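You operate a simulated robot arm through the tools that you are given. There is no shell and no other tool.

You run a simulated two-armed robot. Do the job below in one go: nothing can be reset, and whatever is moved stays where it is left.

TASK
Turn the meter plate down to 4 mA, switch off and unplug it.
Fine: by the orange dial; black dial back to 26; the plug comes out after the switch is off and goes in the middle well of the black tray. Leave the rest. Set down upright: what you pick out.

It is judged by the outcome, as a careful person would: the job done as asked, and still so three seconds after it is handed in. It fails if anything else is knocked over, pushed out of place, dropped, spilled or broken.

THE ROBOT
Two 7-joint arms with fingered hands on one trunk that stands fixed in place. Base frame: the origin is at the foot of the trunk, x ahead of it, y to its left, z up. Lengths are in mm, angles in rad, forces in N, time in s.
The left shoulder is at [118, 125, 1205], the right one opposite. With the tool pointing down near the work surface each hand reaches from about 100 to 600 mm from the base axis, measured 20 degrees to its own side. Payload 3.7 kg a hand.
The TCP of each hand is the grasp point between the finger pads, 25 mm short of the fingertips. In the tool frame z runs along the fingers and y along their closing line. The gripper opens to 88 mm; its body begins 29 mm behind the TCP. The gripper is a hand of 5 fingers: y runs from the thumb to the fingers, the wrist lies at [-13, -97, -162] in the tool frame, and closing takes about 1.5 s.
Orientation is that of the tool frame in the base frame, as a unit quaternion [x, y, z, w]. With the fingers straight down and the wrist toward the robot, the tool's x, y and z point along [0, 1, 0], [1, 0, 0] and [0, 0, -1] of the base frame.

THE INTERFACE
- The arms move only by the tool arm_command. It takes "left_increments", "right_increments" or both (then of equal length, played together; a hand with none holds still); each is a list of rows, each an object of numbers (a shift or turn left out is 0, a gripper value left out holds the last): "tx", "ty", "tz": the shift along the base's x, y, z in mm; "rx", "ry", "rz": the turn, a rotation vector about the base's x, y, z in rad. In form: [{"tx": .., "ty": .., "tz": .., "rx": .., "ry": .., "rz": ..}, ...]. A call has 1 to 20 rows; each row shifts and turns the commanded pose from where the row before left it. "left_grip" and "right_grip" are, for a hand that has rows, the gripper command, from -1 (shut) to 1 (fully open), values between in proportion, set as the call begins (left out, the last holds). Each row takes 0.2 s and may step no farther than 50 mm and 0.15 rad from the row before; otherwise, or with a gripper value out of range, the whole call is refused. A pose out of reach is approached as far as the arm can. The call stops where the force on the tool passes 40 N (or 10 N more than at its start, if that is more) or the arm is blocked; 0.2 s more then pass. Each finger travels about 45 mm/s and halts on what it meets, pressing with about 27 N; the grip force reading is that of the motor and also rises with nothing between the fingers. The clock runs only during rows and for 0.2 s after the last one: add rows that do not move to give the fingers time. It gives the time, the measured TCP pose, the force on the tool (base axes), the opening and the grip force at its end, in the units of the frame above (readings bear some noise), with the torque about the TCP (base axes, N m) and any sound that the robot's microphone picked up, and new pictures: "pictures" is both (left out), scene, wrist or none (wrist: the cameras of the hands that moved).
- Cameras (640 x 400 px; columns grow to the right, rows downward): "scene" is now at [207.6, -38.4, 1359.5]; the picture's right is [-0.43, -0.90, 0.00], its down [-0.42, 0.20, -0.88] and it looks along [0.80, -0.38, -0.47] (base axes); focal length 214 px, centre (320, 200). "left" rides on the left gripper at [-59, -79, -105] in its tool frame; the picture's right is [-0.73, -0.32, 0.61], its down [0.62, -0.68, 0.38] and it looks along [0.29, 0.66, 0.70] (tool axes); focal length 234 px, centre (320, 200). "right" rides on the right gripper at [59, -79, -105] in its tool frame; the picture's right is [-0.73, 0.32, -0.61], its down [-0.62, -0.68, 0.38] and it looks along [-0.29, 0.66, 0.70] (tool axes); focal length 234 px, centre (320, 200).
- raise_lower(by): moves the trunk up (or, below 0, down) by that many mm; the arms and the scene camera ride with it, the base frame stays. It gives what a move gives, with no picture.
- finger_targets(index, middle, ring, little, thumb_bend, thumb_turn, hand): sets how far each is bent, from 0 (flat) to 100 (curled in); at 30 the hand is open as for a grip, at 70 the pads meet at the TCP. One left out holds its place. A second passes; each finger stops where it meets its share of the squeeze, and holds until it gets a number again. A gripper value or a shape takes the hand back. It gives what a move gives, with no picture; readings hold the bend of each and the force on index, middle, ring, little, thumb and palm. thumb_turn goes from beside the hand (0) to across from the fingers (100), as for a grip.
- grasp_type(shape, hand): the hand has 5 fingers and takes this shape, open, in about a second: jaw (thumb against the fingers, like two jaws); tri (thumb and two fingers); tip (a fingertip pinch); poke (one finger out to press); point (the index stretched); flat (the hand flat); cup (the hand cupped); fist (a fist). The gripper value then closes the fingers along that shape, each until it touches; the sizes above hold for jaw. It gives what a move gives, with no picture.
- pan_tilt(pan, tilt): turns the head with the scene camera to pan (to the left, within 1.396 rad either way) and tilt (down, from -0.506 to 1.204), counted from straight ahead of the robot (the tilt from the chest, where the trunk bows). It gives what a move gives, and a new picture of the scene camera.
- probe_pixels(camera, pixels): there is no depth. For up to 12 entries [column, row, z] of the newest picture of that camera ("zoom" is the newest enlarged one), the place [x, y] in the base frame at which the ray of that pixel passes the height z, good to about 3 mm. It takes no simulated time.
- inspect(camera, box): a new picture of the part [left, top, right, bottom] of that camera's present view, enlarged. It takes no simulated time.
- sign_off(): hands the job in; it is judged then, once.

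Open the grippers and draw the arms clear of the work before you hand the job in, unless the task says otherwise.

The tools are called after "Request:" as name(argument=value, ...) on one line, values as JSON. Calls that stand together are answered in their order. arm_command: Moves the arms, as the interface text tells. Its arguments: {"type":"object","properties":{"left_increments":{"type":"array","items":{"type":"object","properties":{"tx":{"type":"number"},"ty":{"type":"number"},"tz":{"type":"number"},"rx":{"type":"number"},"ry":{"type":"number"},"rz":{"type":"number"}}}},"left_grip":{"type":"number"},"right_increments":{"type":"array","items":{"type":"object","properties":{"tx":{"type":"number"},"ty":{"type":"number"},"tz":{"type":"number"},"rx":{"type":"number"},"ry":{"type":"number"},"rz":{"type":"number"}}}},"right_grip":{"type":"number"},"pictures":{"type":"string","enum":["both","scene","wrist","none"]}},"required":[]} The other tools are called the same way: raise_lower (by) moves the trunk up or down; grasp_type (shape, hand) gives the hand a shape; finger_targets (index, middle, ring, little, thumb_bend, thumb_turn, hand) moves the fingers one by one; pan_tilt (pan, tilt) turns the head that bears the scene camera; probe_pixels (camera, pixels) gives the place at which the rays of pixels pass given heights; inspect (camera, box) takes an enlarged picture of a part of a camera's view; sign_off () hands the job in.

At the start:

```text
time: 0.0
left_eef_pos: [598.6, 4.2, 1257.5]
left_tool_rot: [0.707, 0.707, 0.0, 0.0]
left_wrist_force: [0.3, 0.2, -0.4]
left_moment: [-0.03, -0.02, 0.0]
left_gripper_width: 87.7
left_grasp_force: 0.1
left_shape: jaw
left_bend: [30.0, 30.0, 30.0, 30.0, 30.0, 98.0]
left_finger forces: [0.1, 0.0, 0.1, 0.0, 0.0, 0.0]
right_eef_pos: [388.5, -370.5, 1314.7]
right_tool_rot: [0.707, 0.707, 0.0, -0.001]
right_wrist_force: [0.4, -0.1, 0.6]
right_moment: [-0.01, 0.02, 0.04]
right_gripper_width: 87.6
right_grasp_force: 0.1
right_shape: jaw
right_bend: [30.0, 30.0, 30.0, 30.0, 30.0, 98.0]
right_finger forces: [0.0, 0.1, 0.0, 0.1, 0.1, 0.0]
trunk travel left (down, up): [-225.0, 190.0]
head pan, tilt (commanded): [-0.449, 0.489]
```

scene: 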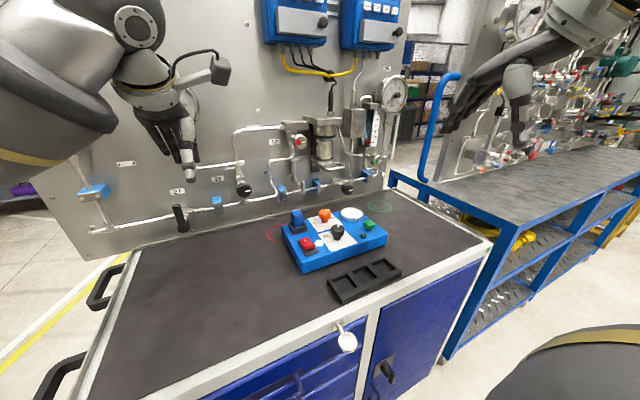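
right: 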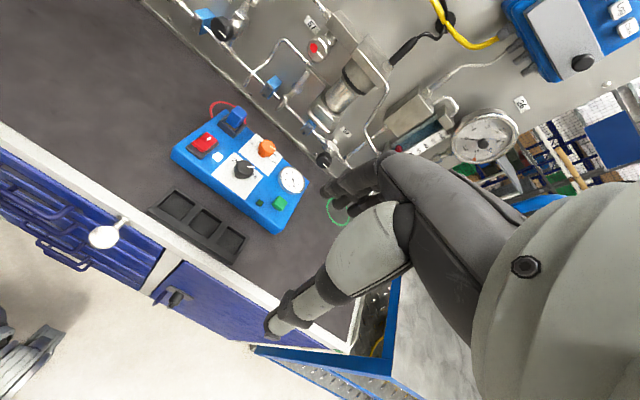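
left: 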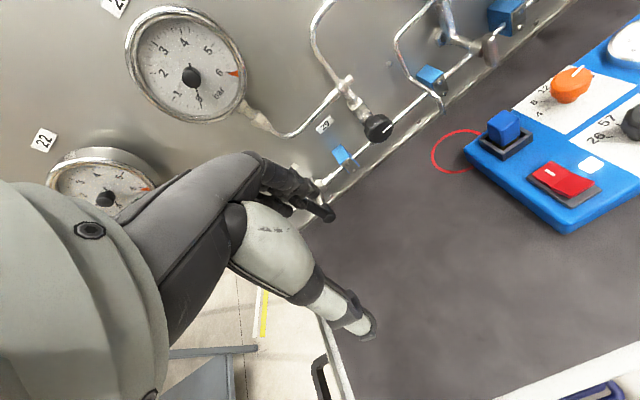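

The scene picture shows the blue meter plate around (335,235) with the orange dial, black dial, red switch, blue plug, and the black tray at (365,280). I enlarge these parts first.

Request:
inspect(camera="scene", box=[260, 190, 420, 310])

Request:
inspect(camera="right", box=[140, 90, 340, 270])

Request:
inspect(camera="left", box=[430, 0, 640, 240])

```text
3.33 times, centred on (340, 250) of scene
```

zoom: 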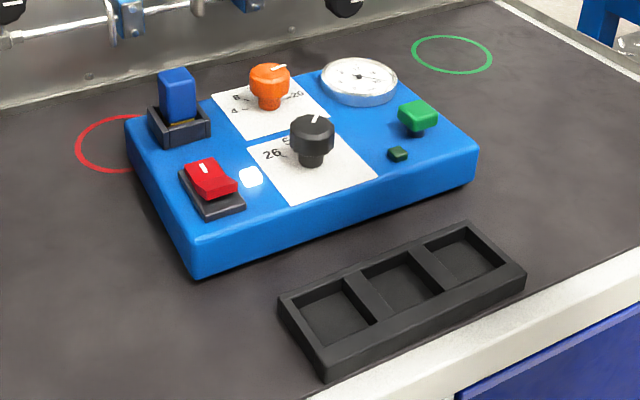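

```text
2.22 times, centred on (240, 180) of right
```

zoom: 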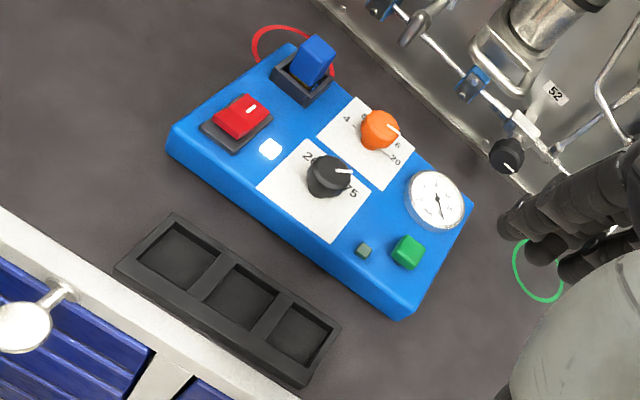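

```text
1.67 times, centred on (535, 120) of left
```

zoom: 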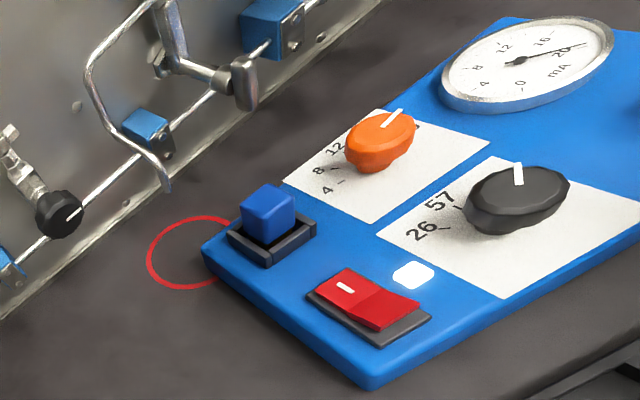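

The lamp is at scene (319,243), right (217,157), left (591,165). I intersect these rays at a few heights to find the height of the plate and bench.

Request:
probe_pixels(camera="scene", pixels=[[319.3, 243.4, 850], [319.3, 243.4, 900], [319.3, 243.4, 950], [319.3, 243.4, 1000], [364, 274, 850], [364, 274, 900], [364, 274, 950], [364, 274, 1000]])

Request:
probe_pixels(camera="right", pixels=[[217, 157, 850], [217, 157, 900], [217, 157, 950], [217, 157, 1000], [203, 224, 850], [203, 224, 900], [203, 224, 950], [203, 224, 1000]])

Request:
probe_pixels(camera="left", pixels=[[590.7, 165, 850], [590.7, 165, 900], [590.7, 165, 950], [590.7, 165, 1000]])

```text
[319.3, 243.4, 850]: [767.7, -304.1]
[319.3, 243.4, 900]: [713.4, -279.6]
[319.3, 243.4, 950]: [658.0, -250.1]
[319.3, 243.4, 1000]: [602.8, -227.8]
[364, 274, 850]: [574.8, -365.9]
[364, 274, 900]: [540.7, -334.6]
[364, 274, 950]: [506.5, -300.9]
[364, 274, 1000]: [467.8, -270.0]
```

```text
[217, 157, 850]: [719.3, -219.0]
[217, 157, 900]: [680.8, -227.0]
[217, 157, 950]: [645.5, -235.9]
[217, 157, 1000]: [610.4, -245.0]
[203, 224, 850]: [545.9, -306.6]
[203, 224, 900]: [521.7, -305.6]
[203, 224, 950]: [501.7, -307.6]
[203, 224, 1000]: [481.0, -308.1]
```

```text
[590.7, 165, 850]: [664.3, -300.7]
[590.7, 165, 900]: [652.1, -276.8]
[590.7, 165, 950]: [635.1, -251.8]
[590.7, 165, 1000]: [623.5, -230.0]
```

Lamp rays meet near z=970 at about (632,-241), and the tray well near z=940 at (508,-307). Now I triangulate the orange dial, black dial, plug and red switch the same way.

Request:
probe_pixels(camera="scene", pixels=[[324.7, 211.6, 980], [324.7, 211.6, 1020], [337.9, 228.4, 980], [337.9, 228.4, 1020], [297, 212.5, 980], [297, 212.5, 1020], [307, 243.4, 970], [307, 243.4, 1000], [302.5, 273.4, 930], [302.5, 273.4, 960]])

Request:
probe_pixels(camera="right", pixels=[[267, 144.9, 980], [267, 144.9, 1020], [244.5, 166.5, 980], [244.5, 166.5, 1020], [238.2, 110.2, 980], [238.2, 110.2, 1020], [204.9, 141.7, 970], [204.9, 141.7, 1000]])

Request:
probe_pixels(camera="left", pixels=[[575.7, 79.3, 980], [575.7, 79.3, 1020], [654.8, 111, 980], [654.8, 111, 1020], [503.9, 120, 980], [503.9, 120, 1020], [562, 178, 970], [562, 178, 1000]])

```text
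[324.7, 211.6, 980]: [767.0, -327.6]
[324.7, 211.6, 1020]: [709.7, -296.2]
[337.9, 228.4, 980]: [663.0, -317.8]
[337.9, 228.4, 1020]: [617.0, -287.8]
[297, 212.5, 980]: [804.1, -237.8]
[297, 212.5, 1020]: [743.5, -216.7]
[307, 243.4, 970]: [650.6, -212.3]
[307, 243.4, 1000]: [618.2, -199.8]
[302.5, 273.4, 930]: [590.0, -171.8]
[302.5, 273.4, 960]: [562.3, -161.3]
```

```text
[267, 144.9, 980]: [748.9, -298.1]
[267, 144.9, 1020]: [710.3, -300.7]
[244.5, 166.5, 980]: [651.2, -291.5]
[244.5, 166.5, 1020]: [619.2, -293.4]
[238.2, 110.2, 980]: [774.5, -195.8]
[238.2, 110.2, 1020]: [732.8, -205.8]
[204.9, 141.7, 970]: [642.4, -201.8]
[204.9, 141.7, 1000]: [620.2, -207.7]
```

```text
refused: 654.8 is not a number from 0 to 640
```

Triangulated: orange dial top ≈ (711,-298,1019), black dial top ≈ (622,-292,1016), plug top ≈ (720,-209,1036), switch ≈ (633,-205,985). I zoom in further to read the scales and pointers.

Request:
inspect(camera="scene", box=[305, 200, 375, 245])

Request:
inspect(camera="right", box=[220, 120, 320, 185])

Request:
inspect(camera="left", box=[530, 10, 640, 160])

```text
8.89 times, centred on (340, 222) of scene
```

zoom: 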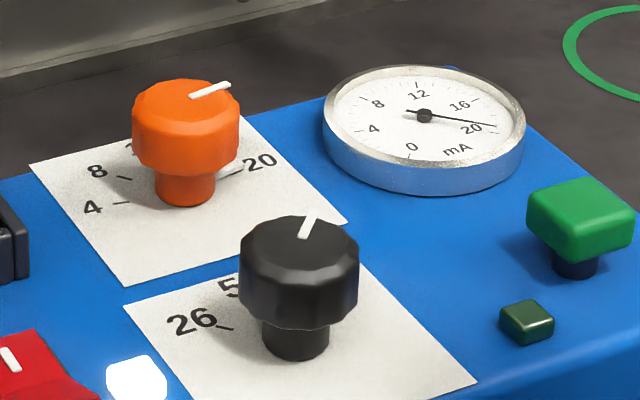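

```text
6.15 times, centred on (270, 152) of right
```

zoom: 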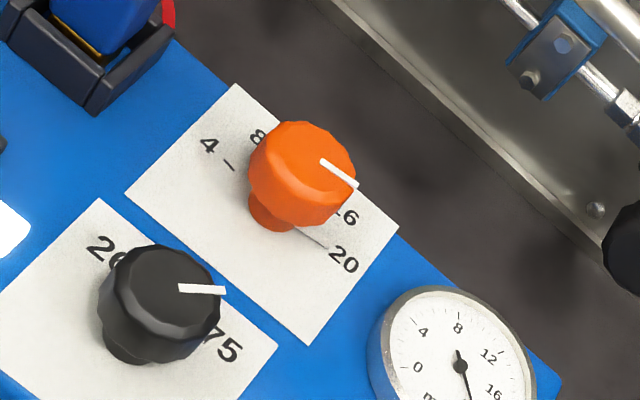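

```text
2.67 times, centred on (585, 85) of left
```

zoom: 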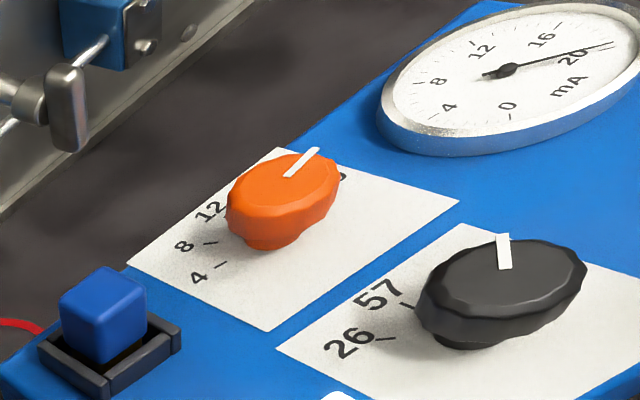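

The orange pointer sits between 16 and 20 and the black pointer near 57–75. I probe the scale ticks and labels at plate-top height to get their angles in the base frame.

Request:
probe_pixels(camera="right", pixels=[[255.2, 146.3, 970], [270.8, 159.3, 970], [251.8, 143.1, 970], [274.1, 161.8, 970], [259.8, 141.8, 970], [262.2, 156.2, 970]])

Request:
probe_pixels(camera="scene", pixels=[[317.7, 222.3, 970], [317.8, 219.5, 970], [314.9, 218.7, 970], [314.4, 222.8, 970], [333.3, 217.8, 970], [329.9, 218.6, 970], [325, 222, 970], [325.4, 235.5, 970], [329.3, 236.4, 970], [337.2, 239.1, 970]])

Request:
probe_pixels(camera="left", pixels=[[548.3, 109.3, 970], [543.4, 100.7, 970], [543.8, 88, 970], [534, 102.2, 970], [539.3, 113.5, 970], [606.7, 120.6, 970], [618, 124.3, 970], [596.2, 138.6, 970], [609.3, 137.4, 970], [575.7, 79.3, 1018]])

```text
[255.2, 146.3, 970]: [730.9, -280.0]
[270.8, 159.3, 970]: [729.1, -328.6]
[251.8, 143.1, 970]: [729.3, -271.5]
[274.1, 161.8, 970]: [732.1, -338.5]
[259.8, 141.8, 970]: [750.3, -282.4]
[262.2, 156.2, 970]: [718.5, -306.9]
```

```text
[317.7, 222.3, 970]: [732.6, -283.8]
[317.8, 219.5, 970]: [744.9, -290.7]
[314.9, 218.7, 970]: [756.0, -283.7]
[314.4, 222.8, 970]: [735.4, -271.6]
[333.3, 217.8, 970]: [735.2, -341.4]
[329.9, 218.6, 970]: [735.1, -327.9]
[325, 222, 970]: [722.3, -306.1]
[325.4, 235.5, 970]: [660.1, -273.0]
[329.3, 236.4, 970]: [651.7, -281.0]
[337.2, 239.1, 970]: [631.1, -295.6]
```

```text
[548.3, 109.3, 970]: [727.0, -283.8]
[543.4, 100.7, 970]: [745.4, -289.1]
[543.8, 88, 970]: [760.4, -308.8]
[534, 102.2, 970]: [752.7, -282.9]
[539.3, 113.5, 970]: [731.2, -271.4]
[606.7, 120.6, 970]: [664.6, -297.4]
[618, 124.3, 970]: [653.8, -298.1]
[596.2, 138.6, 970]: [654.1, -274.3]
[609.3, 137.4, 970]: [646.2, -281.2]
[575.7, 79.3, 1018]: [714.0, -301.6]
```

Consistent estimates: orange dial axis ≈ (721,-304), scale 4 towards +y, 12 away, 20 towards -y. Now I look closely at the red rocker and the plug.

Request:
inspect(camera="scene", box=[280, 200, 340, 260])

Request:
inspect(camera="right", box=[180, 90, 270, 170])

Request:
inspect(camera="left", box=[470, 90, 610, 230])

Request:
inspect(camera="right", box=[140, 170, 260, 280])

```text
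6.67 times, centred on (310, 230) of scene
```

zoom: 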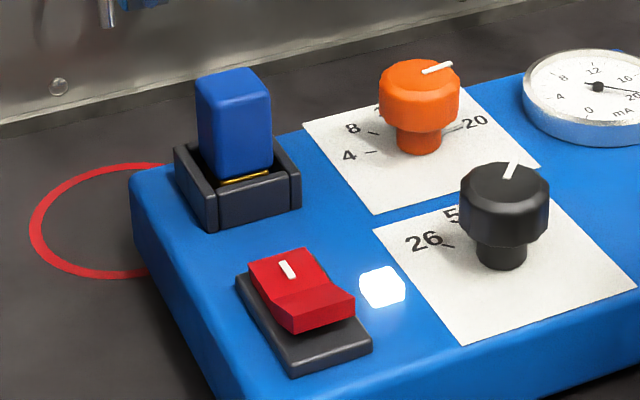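

```text
5.00 times, centred on (225, 130) of right
```

zoom: 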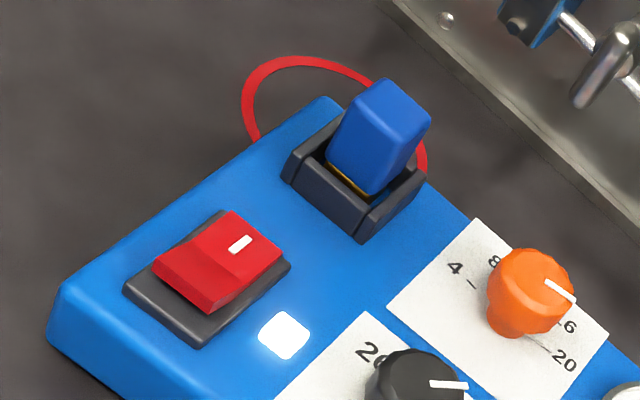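

```text
2.86 times, centred on (540, 160) of left
```

zoom: 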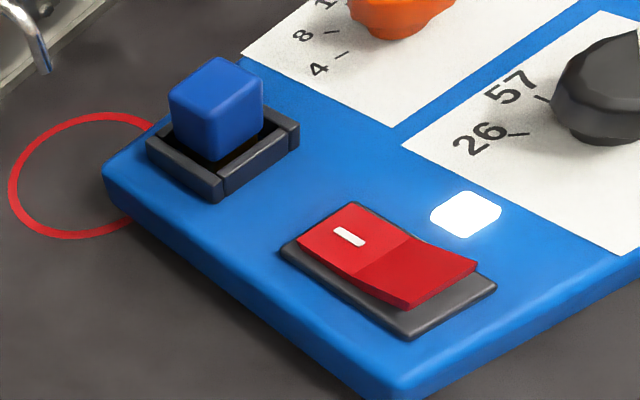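

```text
3.64 times, centred on (200, 225) of right
```

zoom: 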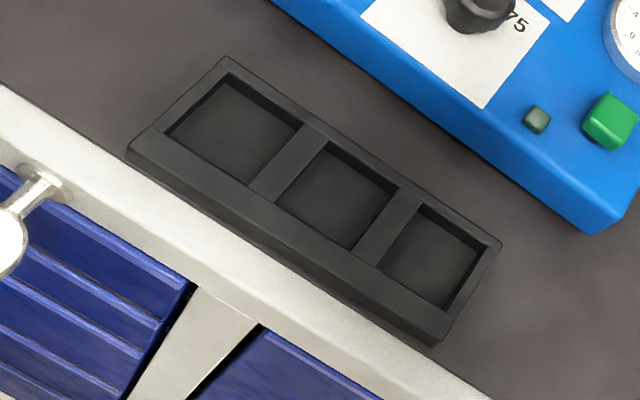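

The marked rear half of the rocker is pressed in (lamp lit), so off means pressing the raised front half. I measure pointer directions on both dial tops at about z=1013.

Request:
probe_pixels(camera="right", pixels=[[247.2, 166.3, 1013], [254.6, 166.8, 1013], [270.2, 145.8, 1013], [276.2, 149.7, 1013]])

Request:
probe_pixels(camera="scene", pixels=[[338, 226.2, 1013], [339.2, 223.8, 1013], [325.6, 210.4, 1013], [329.9, 209.1, 1013]])

Request:
probe_pixels(camera="left", pixels=[[572.6, 76, 1013], [584.3, 65.9, 1013]])

Request:
arm_command(right_increments=[{"tx": 30, "ty": 10, "tz": 0}, {"tx": 40, "ty": 15, "tz": -15}, {"tx": 40, "ty": 15, "tz": -25}, {"tx": 40, "ty": 15, "tz": -25}, {"tx": 30, "ty": 10, "tz": -20}, {}], pictures="both")

```text
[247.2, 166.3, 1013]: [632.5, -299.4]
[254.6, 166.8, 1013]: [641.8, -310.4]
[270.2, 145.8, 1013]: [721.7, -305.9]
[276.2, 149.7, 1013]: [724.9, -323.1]
```

```text
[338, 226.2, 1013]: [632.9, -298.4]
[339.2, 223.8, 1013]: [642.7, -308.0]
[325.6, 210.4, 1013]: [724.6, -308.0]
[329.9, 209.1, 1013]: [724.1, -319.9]
```

```text
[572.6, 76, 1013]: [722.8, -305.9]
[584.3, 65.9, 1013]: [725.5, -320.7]
```

```text
time: 1.4
left_eef_pos: [595.9, 5.0, 1257.4]
left_tool_rot: [0.707, 0.707, 0.001, 0.0]
left_wrist_force: [-0.1, 0.0, 0.0]
left_moment: [-0.02, 0.02, 0.03]
left_gripper_width: 87.8
left_grasp_force: 0.1
left_shape: jaw
left_bend: [30.0, 30.0, 30.0, 30.0, 30.0, 98.0]
left_finger forces: [0.0, 0.1, 0.0, 0.0, 0.0, 0.0]
right_eef_pos: [567.3, -303.3, 1231.0]
right_tool_rot: [0.707, 0.707, 0.0, 0.001]
right_wrist_force: [-0.3, 0.4, 0.5]
right_moment: [0.02, 0.0, 0.01]
right_gripper_width: 87.8
right_grasp_force: 0.1
right_shape: jaw
right_bend: [30.0, 30.0, 30.0, 30.0, 30.0, 98.0]
right_finger forces: [0.0, 0.0, 0.0, 0.0, 0.1, 0.1]
trunk travel left (down, up): [-225.0, 190.0]
head pan, tilt (commanded): [-0.449, 0.489]
```

scene: 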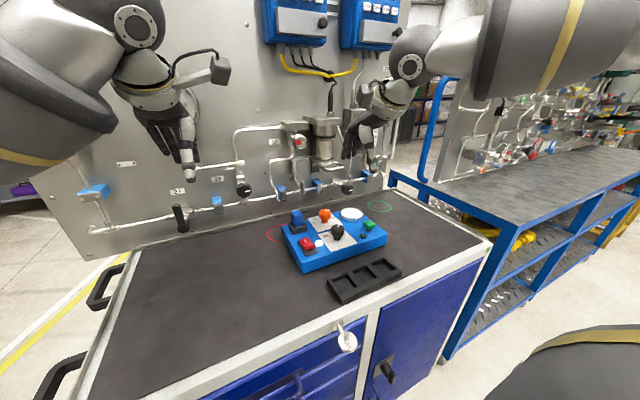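
right: 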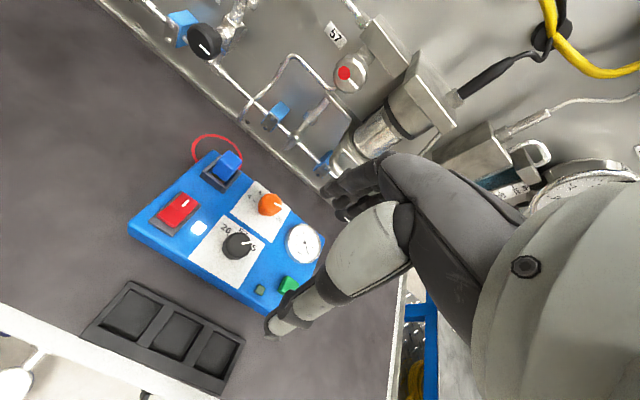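

Pointers: orange at about -82° (past 20), the 4 mark at +70°; black at about -48°, the 26 mark at +40° (angles from +x towards +y). I test the reach high above the orange dial first, looking at the TCP readings.

Request:
arm_command(right_increments=[{"tx": 30, "tz": -26}, {"tx": 30, "tz": -26}, {"tx": 30, "tz": -26}, {"tx": 30, "tz": -26}, {"tx": 32, "tz": -16}, {}], pictures="both")

```text
time: 2.5
left_eef_pos: [592.5, 4.9, 1259.1]
left_tool_rot: [0.707, 0.707, 0.001, 0.001]
left_wrist_force: [-0.5, 0.0, -0.2]
left_moment: [0.02, 0.02, 0.01]
left_gripper_width: 87.8
left_grasp_force: 0.0
left_shape: jaw
left_bend: [30.0, 30.0, 30.0, 30.0, 30.0, 98.0]
left_finger forces: [0.0, 0.0, 0.1, 0.1, 0.0, 0.0]
right_eef_pos: [693.6, -300.3, 1122.7]
right_tool_rot: [0.708, 0.707, 0.0, -0.003]
right_wrist_force: [-28.5, 7.0, 8.3]
right_moment: [-0.29, -0.81, -0.58]
right_gripper_width: 87.8
right_grasp_force: 0.1
right_shape: jaw
right_bend: [30.0, 30.0, 45.0, 31.0, 30.0, 98.0]
right_finger forces: [0.0, 0.0, 24.4, 5.2, 0.0, 0.1]
trunk travel left (down, up): [-225.0, 190.0]
head pan, tilt (commanded): [-0.449, 0.489]
stopped in row 5 (right hand): the force on the tool passed its limit at 50 N (the readings are from after the stop); the commanded pose is now the measured one
```

scene: 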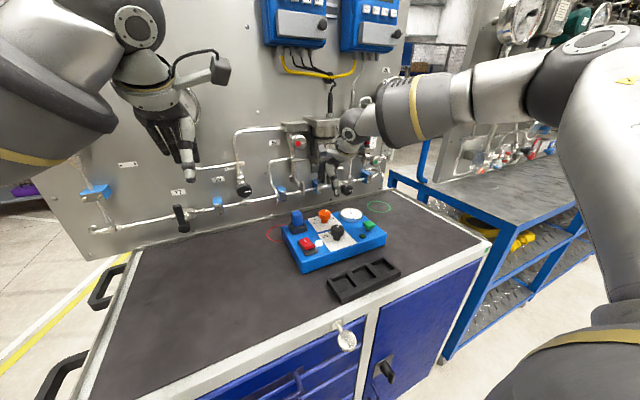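
right: 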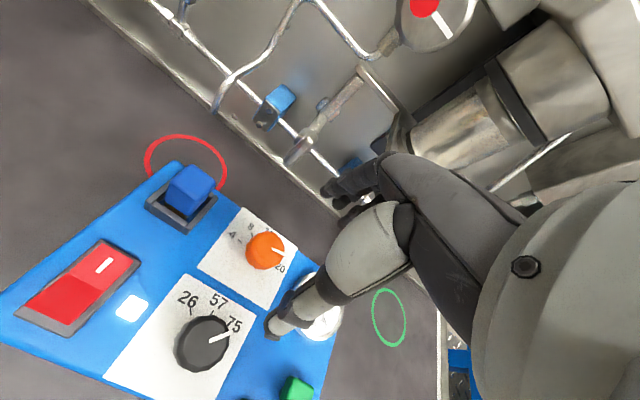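

A finger (ring, 24 N) touched a wall fixture near x≈750 at z≈1110, so I back straight off and look at what it met.

Request:
arm_command(right_increments=[{"tx": -30, "tz": 0}, {"tx": -40, "tz": 10}, {"tx": -30, "tz": 10}, {}], pictures="both")

Request:
inspect(camera="left", box=[400, 0, 640, 200])

Request:
inspect(camera="scene", box=[260, 90, 420, 220])

```text
time: 3.5
left_eef_pos: [598.3, 2.9, 1255.7]
left_tool_rot: [0.707, 0.707, -0.001, 0.0]
left_wrist_force: [-0.4, 0.4, 0.1]
left_moment: [-0.01, 0.02, 0.02]
left_gripper_width: 87.6
left_grasp_force: 0.1
left_shape: jaw
left_bend: [30.0, 30.0, 30.0, 30.0, 30.0, 98.0]
left_finger forces: [0.0, 0.1, 0.1, 0.0, 0.0, 0.1]
right_eef_pos: [600.1, -303.7, 1136.7]
right_tool_rot: [0.707, 0.707, -0.002, -0.002]
right_wrist_force: [1.4, -0.3, -0.5]
right_moment: [0.05, 0.0, -0.01]
right_gripper_width: 87.9
right_grasp_force: 0.0
right_shape: jaw
right_bend: [30.0, 30.0, 30.0, 30.0, 30.0, 98.0]
right_finger forces: [0.1, 0.0, 0.1, 0.0, 0.0, 0.0]
trunk travel left (down, up): [-225.0, 190.0]
head pan, tilt (commanded): [-0.449, 0.489]
```

scene: 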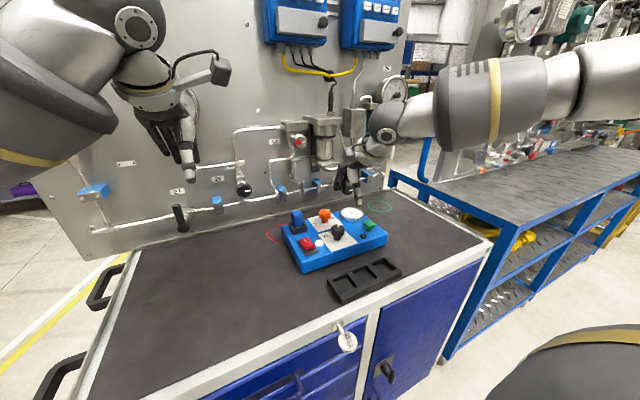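
right: 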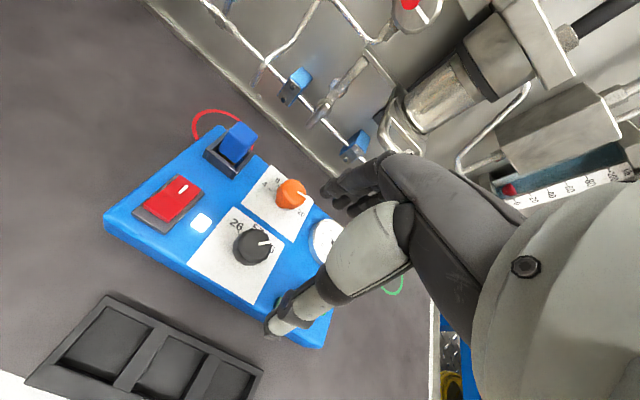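

```text
2.00 times, centred on (520, 100) of left
```

zoom: 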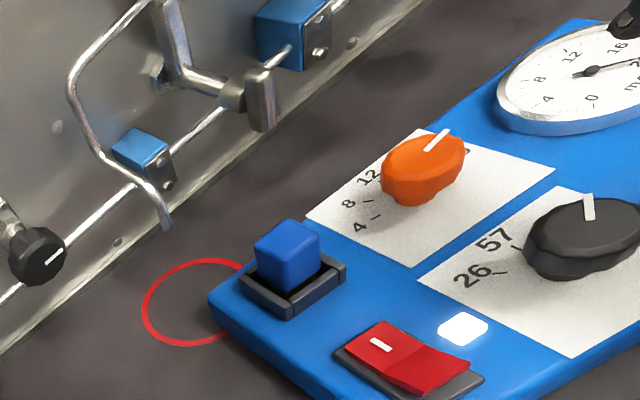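

```text
3.08 times, centred on (340, 155) of scene
```

zoom: 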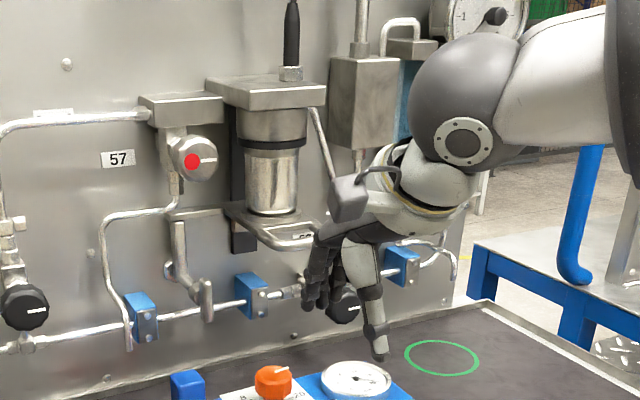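

The finger had met the U-shaped bracket under the filter bowl (about (745,-322,1144)); nothing looks shifted. From this closer right camera view, black dial (253,247), orange dial (292,192): I enlarge for precise positions.

Request:
inspect(camera="right", box=[200, 160, 330, 290])

Request:
inspect(camera="right", box=[90, 100, 290, 240])

```text
3.08 times, centred on (265, 225) of right
```

zoom: 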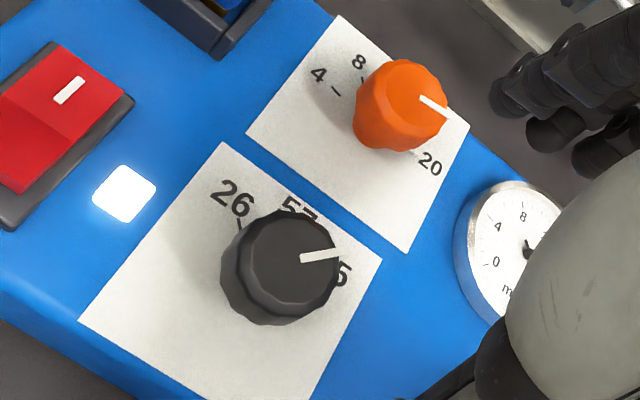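

```text
2.86 times, centred on (190, 170) of right
```

zoom: 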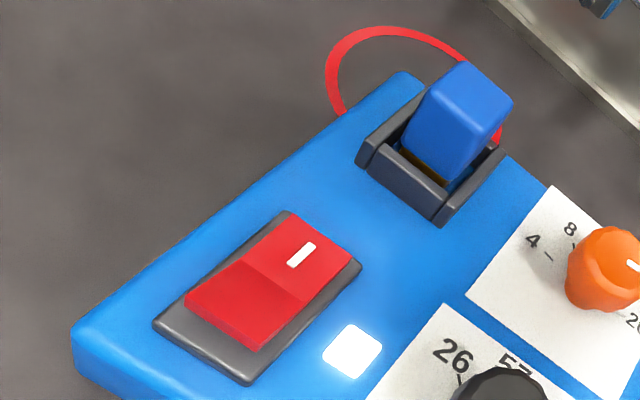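

I probe the knob top centres and pointers in this nearer view (black ≈ (255.3,242.2), orange ≈ (293.6,191.6)), plus the plug top and rocker front edge.

Request:
probe_pixels(camera="right", pixels=[[255.3, 242.2, 1013], [258.8, 243.8, 1013], [272.5, 241.9, 1013], [293.6, 191.6, 1013], [297.5, 191.9, 1013], [306.6, 197.4, 1013], [238.2, 137.0, 1036], [166, 212.8, 988], [190, 184, 978], [200.8, 222.8, 972], [240.1, 228.6, 972], [269.7, 188.8, 972]])

```text
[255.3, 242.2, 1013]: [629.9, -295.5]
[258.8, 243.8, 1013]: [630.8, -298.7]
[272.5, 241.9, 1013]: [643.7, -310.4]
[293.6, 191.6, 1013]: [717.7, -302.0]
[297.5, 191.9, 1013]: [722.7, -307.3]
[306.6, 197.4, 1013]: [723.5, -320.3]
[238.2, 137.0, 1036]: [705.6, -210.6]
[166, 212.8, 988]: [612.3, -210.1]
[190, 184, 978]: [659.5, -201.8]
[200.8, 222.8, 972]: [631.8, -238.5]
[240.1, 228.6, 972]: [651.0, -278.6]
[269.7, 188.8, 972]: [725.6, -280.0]
```

Black dial axis ≈ (629.5,-295.5), orange ≈ (718.5,-303). I turn the right hand by -60° about the vertical above the black dial, narrowing the grip to about 60 mm.

Request:
arm_command(right_increments=[{"tx": 5, "rz": -0.13}, {"tx": 5, "rz": -0.13}, {"tx": 5, "ty": 1, "rz": -0.13}, {"tx": 5, "ty": 1, "rz": -0.13}, {"tx": 5, "ty": 1, "rz": -0.13}, {"tx": 5, "ty": 1, "rz": -0.13}, {"tz": -20, "rz": -0.13}, {"tz": -20, "rz": -0.13}, {}, {}], right_grip=0.36, pictures="both")

```text
time: 5.7
left_eef_pos: [598.4, 4.0, 1255.9]
left_tool_rot: [0.707, 0.707, -0.001, 0.0]
left_wrist_force: [0.0, -0.4, 0.1]
left_moment: [-0.01, -0.01, -0.01]
left_gripper_width: 87.7
left_grasp_force: 0.2
left_shape: jaw
left_bend: [30.0, 30.0, 30.0, 30.0, 30.0, 98.0]
left_finger forces: [0.0, 0.0, 0.0, 0.0, 0.1, 0.0]
right_eef_pos: [630.4, -298.4, 1098.9]
right_tool_rot: [0.965, 0.262, 0.0, -0.003]
right_wrist_force: [-0.9, -0.2, 0.8]
right_moment: [0.03, -0.01, 0.01]
right_gripper_width: 60.4
right_grasp_force: 0.2
right_shape: jaw
right_bend: [28.0, 38.0, 34.0, 35.0, 59.0, 99.0]
right_finger forces: [0.1, 0.1, 0.0, 0.0, 0.0, 0.0]
trunk travel left (down, up): [-225.0, 190.0]
head pan, tilt (commanded): [-0.449, 0.489]
```

scene: 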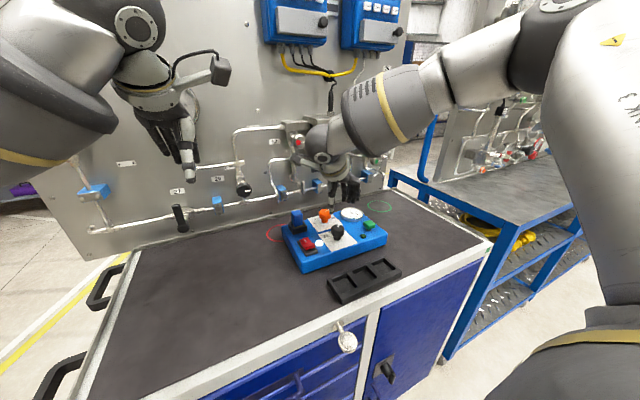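
right: 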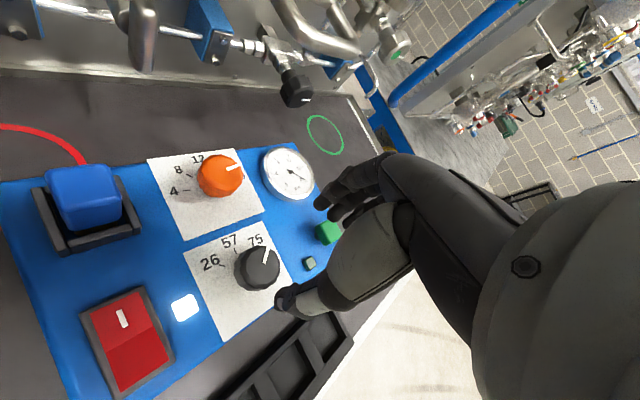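

The hand is now over the black dial at φ=-60°, with the dial at (258,268) exactly where the line below the TCP projects. I descend gently to just around the knob head.

Request:
arm_command(right_increments=[{"tz": -20, "ty": 1}, {"tz": -20, "ty": 1}, {"tz": -20}, {"tz": -15}, {"tz": -10}, {}], pictures="both")

```text
time: 7.1
left_eef_pos: [596.4, 4.1, 1256.3]
left_tool_rot: [0.707, 0.707, -0.001, -0.001]
left_wrist_force: [0.0, -0.2, 0.4]
left_moment: [0.0, 0.01, 0.0]
left_gripper_width: 87.9
left_grasp_force: 0.1
left_shape: jaw
left_bend: [30.0, 30.0, 30.0, 30.0, 30.0, 98.0]
left_finger forces: [0.0, 0.0, 0.2, 0.0, 0.0, 0.0]
right_eef_pos: [629.4, -298.2, 1013.1]
right_tool_rot: [0.965, 0.263, 0.0, -0.003]
right_wrist_force: [-0.2, 0.3, 0.1]
right_moment: [-0.02, -0.02, 0.02]
right_gripper_width: 60.2
right_grasp_force: 0.1
right_shape: jaw
right_bend: [28.0, 38.0, 34.0, 35.0, 59.0, 99.0]
right_finger forces: [0.1, 0.0, 0.0, 0.0, 0.0, 0.0]
trunk travel left (down, up): [-225.0, 190.0]
head pan, tilt (commanded): [-0.449, 0.489]
```

scene: 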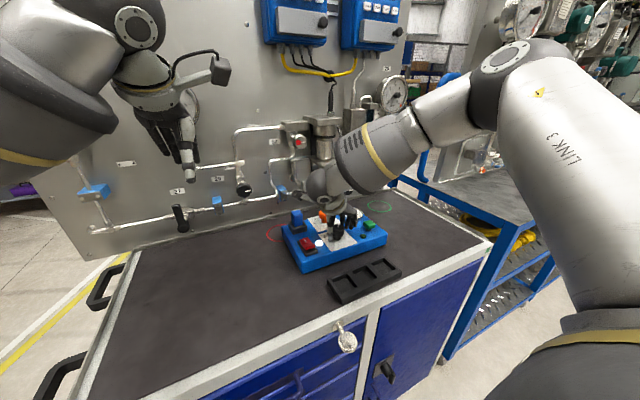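
right: 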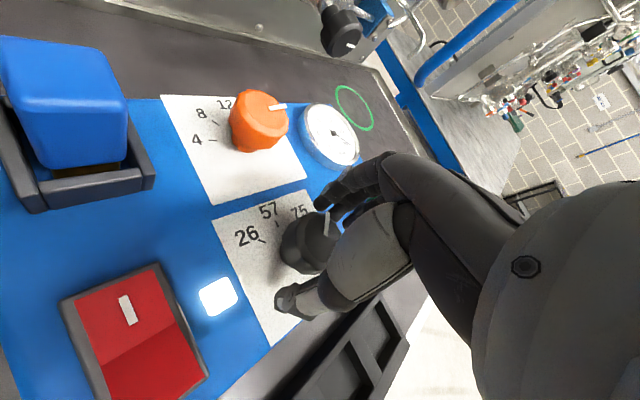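

Request:
inspect(camera="right", box=[230, 170, 410, 330])

Request:
inspect(camera="scene", box=[290, 190, 390, 260])

Request:
inspect(camera="left", box=[480, 20, 640, 180])

```text
2.50 times, centred on (320, 250) of right
```

zoom: 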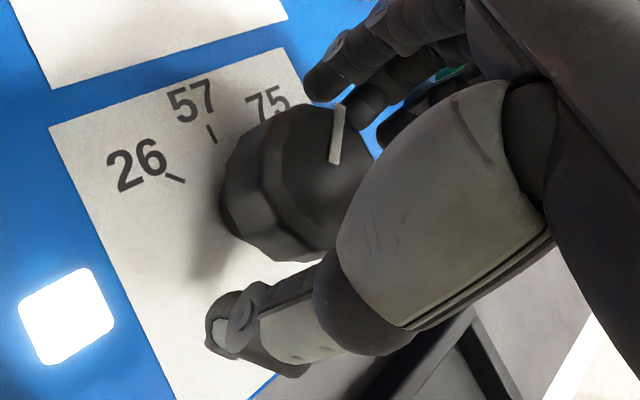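

```text
5.71 times, centred on (340, 225) of scene
```

zoom: 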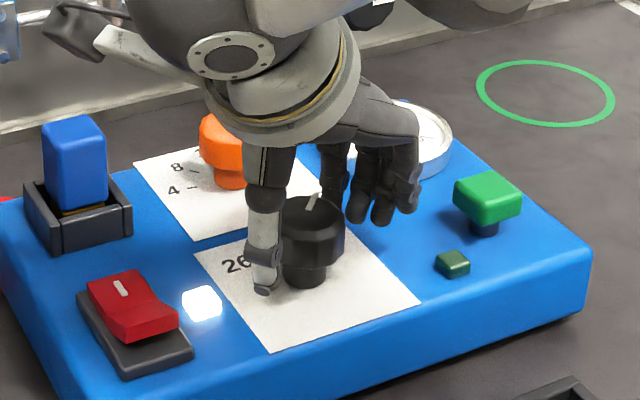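

```text
2.50 times, centred on (560, 100) of left
```

zoom: 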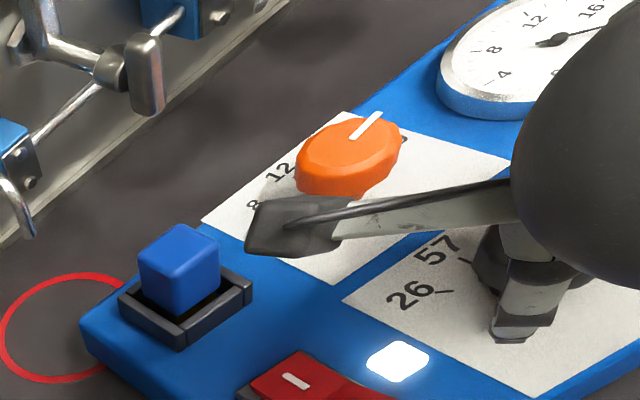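

The thumb and fingers straddle the black knob with the TCP projection right on its axis. I lower 7 mm so the pads meet the head, then close with a few still rows.

Request:
arm_command(right_increments=[{"tz": -4}, {"tz": -3}, {}, {}], pictures="none")

Request:
arm_command(right_increments=[{}, {}, {}, {}, {}, {}], right_grip=-0.3, pictures="both")

```text
time: 8.1
left_eef_pos: [597.4, 3.4, 1256.2]
left_tool_rot: [0.707, 0.707, 0.0, -0.001]
left_wrist_force: [0.6, 0.0, -0.2]
left_moment: [-0.01, -0.03, 0.04]
left_gripper_width: 87.7
left_grasp_force: 0.1
left_shape: jaw
left_bend: [30.0, 30.0, 30.0, 30.0, 30.0, 98.0]
left_finger forces: [0.0, 0.0, 0.0, 0.0, 0.0, 0.0]
right_eef_pos: [628.3, -296.7, 1005.2]
right_tool_rot: [0.965, 0.262, 0.0, -0.004]
right_wrist_force: [0.4, -0.4, 0.2]
right_moment: [-0.01, 0.0, -0.04]
right_gripper_width: 60.3
right_grasp_force: 0.1
right_shape: jaw
right_bend: [28.0, 38.0, 34.0, 35.0, 59.0, 99.0]
right_finger forces: [0.0, 0.0, 0.0, 0.0, 0.0, 0.0]
trunk travel left (down, up): [-225.0, 190.0]
head pan, tilt (commanded): [-0.449, 0.489]
```

```text
time: 9.5
left_eef_pos: [597.7, 4.3, 1255.5]
left_tool_rot: [0.707, 0.707, 0.0, -0.001]
left_wrist_force: [-0.1, 0.4, -0.1]
left_moment: [-0.01, -0.02, 0.01]
left_gripper_width: 87.8
left_grasp_force: 0.0
left_shape: jaw
left_bend: [30.0, 30.0, 30.0, 30.0, 30.0, 98.0]
left_finger forces: [0.1, 0.0, 0.1, 0.1, 0.0, 0.0]
right_eef_pos: [629.6, -296.5, 1006.6]
right_tool_rot: [0.965, 0.262, 0.0, -0.004]
right_wrist_force: [-0.7, 0.1, -0.1]
right_moment: [-0.04, 0.02, 0.02]
right_gripper_width: 31.7
right_grasp_force: 0.0
right_shape: jaw
right_bend: [74.0, 51.0, 48.0, 45.0, 73.0, 100.0]
right_finger forces: [0.7, 0.2, 0.0, 0.0, 0.2, 0.0]
trunk travel left (down, up): [-225.0, 190.0]
head pan, tilt (commanded): [-0.449, 0.489]
```

scene: 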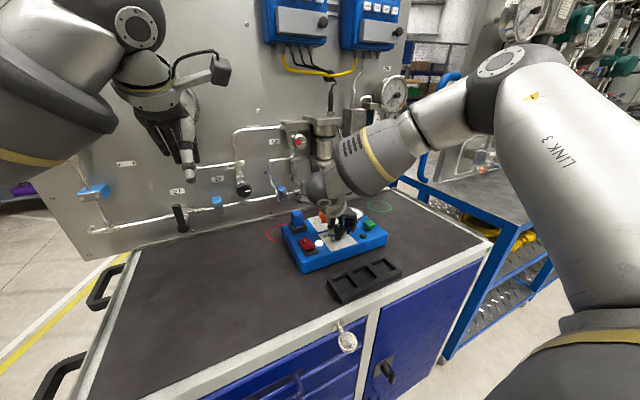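
right: 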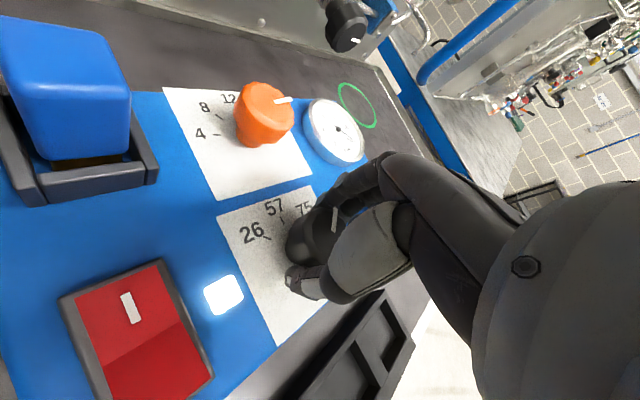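

No grip force yet at 31.7 mm; I look closely at how the fingers sit on the knob.

Request:
inspect(camera="right", box=[240, 170, 400, 310])

Request:
inspect(camera="scene", box=[300, 190, 380, 250])

Request:
inspect(camera="left", box=[540, 40, 640, 180])

```text
2.86 times, centred on (320, 240) of right
```

zoom: 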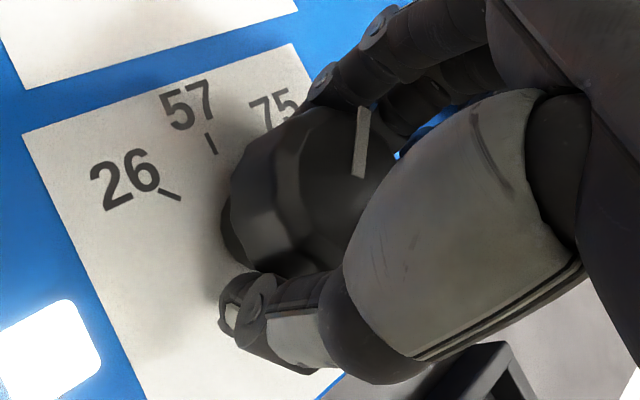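

```text
6.67 times, centred on (340, 220) of scene
```

zoom: 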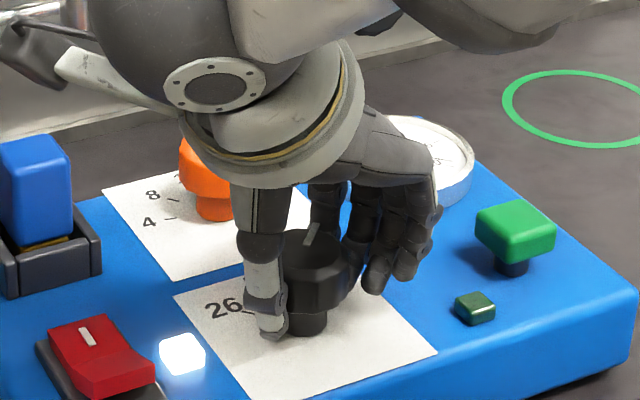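

```text
2.86 times, centred on (590, 110) of left
```

zoom: 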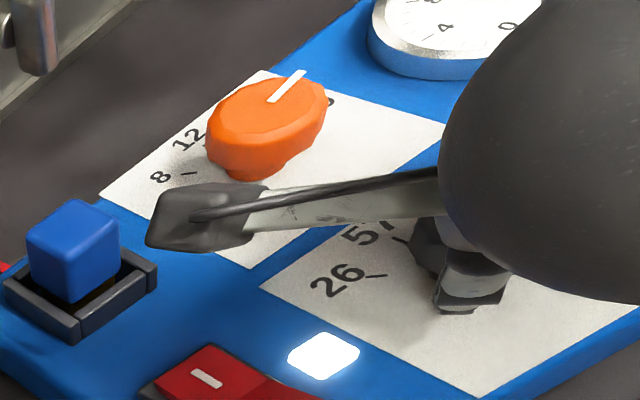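

Fingers are just about touching. I close further for a firm hold and read the forces.

Request:
arm_command(right_increments=[{}, {}, {}, {}, {}], right_grip=-0.7, pictures="wrist")

Request:
inspect(camera="right", box=[240, 170, 400, 310])

Request:
inspect(camera="scene", box=[300, 190, 380, 250])

```text
time: 10.7
left_eef_pos: [598.9, 4.7, 1255.0]
left_tool_rot: [0.707, 0.707, 0.0, -0.001]
left_wrist_force: [0.0, 0.5, 0.1]
left_moment: [0.0, 0.03, -0.01]
left_gripper_width: 87.6
left_grasp_force: 0.1
left_shape: jaw
left_bend: [30.0, 30.0, 30.0, 30.0, 30.0, 98.0]
left_finger forces: [0.0, 0.0, 0.1, 0.1, 0.0, 0.0]
right_eef_pos: [629.4, -296.7, 1003.8]
right_tool_rot: [0.965, 0.262, -0.003, -0.005]
right_wrist_force: [-5.9, 7.7, -0.9]
right_moment: [0.12, 0.12, 0.01]
right_gripper_width: 26.5
right_grasp_force: 27.5
right_shape: jaw
right_bend: [74.0, 56.0, 59.0, 56.0, 75.0, 100.0]
right_finger forces: [12.9, 6.6, 0.0, 0.0, 28.1, 0.1]
trunk travel left (down, up): [-225.0, 190.0]
head pan, tilt (commanded): [-0.449, 0.489]
```

right: 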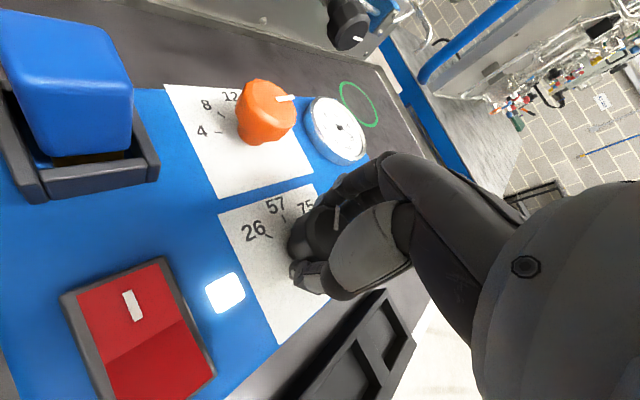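

```text
2.86 times, centred on (320, 240) of right
```

zoom: 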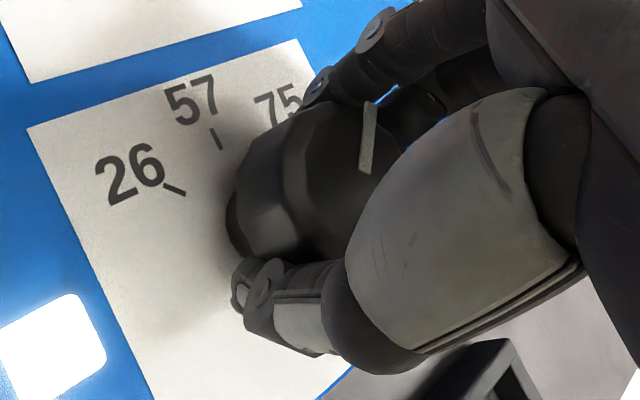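

```text
6.67 times, centred on (340, 220) of scene
```

zoom: 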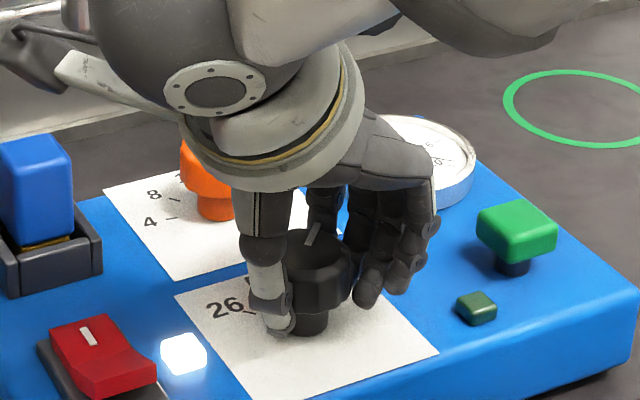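

The grip holds (index 13 N, middle 7 N, thumb 28 N). I turn counter-clockwise a little (+0.3 rad) and check the pointer follows and the plate stays.

Request:
arm_command(right_increments=[{"rz": 0.1}, {"rz": 0.1}, {"rz": 0.1}, {}], pictures="both")

Request:
inspect(camera="right", box=[220, 150, 400, 310])

Request:
inspect(camera="scene", box=[300, 190, 380, 250])

```text
time: 11.7
left_eef_pos: [597.9, 3.0, 1255.6]
left_tool_rot: [0.707, 0.707, 0.0, -0.001]
left_wrist_force: [0.5, -0.1, -0.2]
left_moment: [-0.01, 0.01, -0.02]
left_gripper_width: 87.5
left_grasp_force: 0.2
left_shape: jaw
left_bend: [30.0, 30.0, 30.0, 30.0, 30.0, 98.0]
left_finger forces: [0.0, 0.0, 0.0, 0.0, 0.0, 0.1]
right_eef_pos: [628.9, -296.7, 1004.8]
right_tool_rot: [0.914, 0.405, -0.002, -0.005]
right_wrist_force: [-10.8, 4.4, -0.5]
right_moment: [0.09, 0.17, -0.02]
right_gripper_width: 26.3
right_grasp_force: 27.1
right_shape: jaw
right_bend: [74.0, 57.0, 59.0, 56.0, 74.0, 100.0]
right_finger forces: [13.4, 7.8, 0.0, 0.1, 29.1, 0.0]
trunk travel left (down, up): [-225.0, 190.0]
head pan, tilt (commanded): [-0.449, 0.489]
```

scene: 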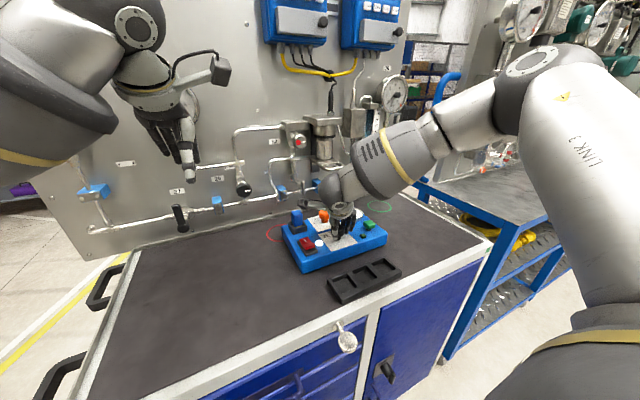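
right: 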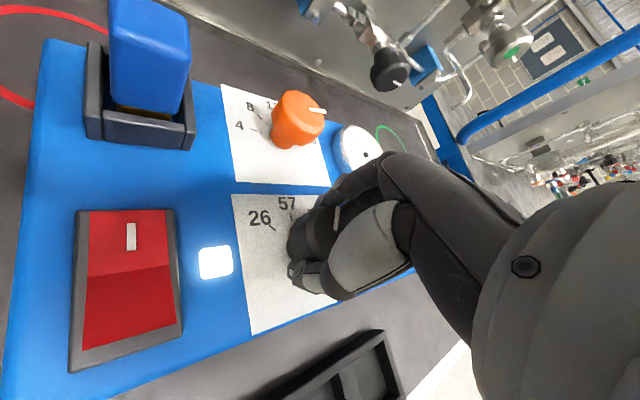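

```text
2.50 times, centred on (310, 230) of right
```

zoom: 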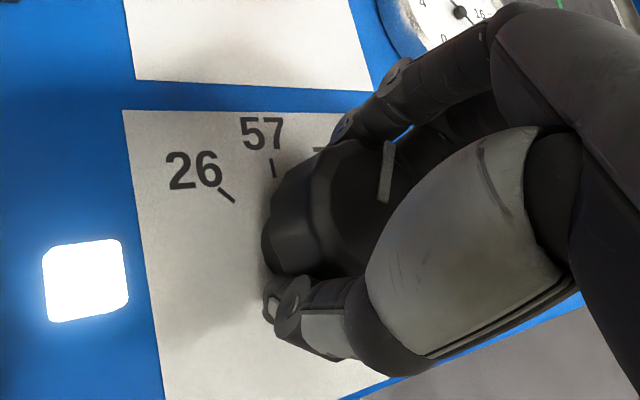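

```text
6.67 times, centred on (340, 220) of scene
```

zoom: 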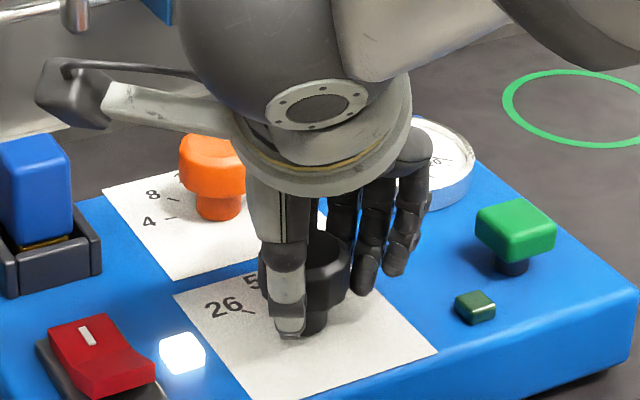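

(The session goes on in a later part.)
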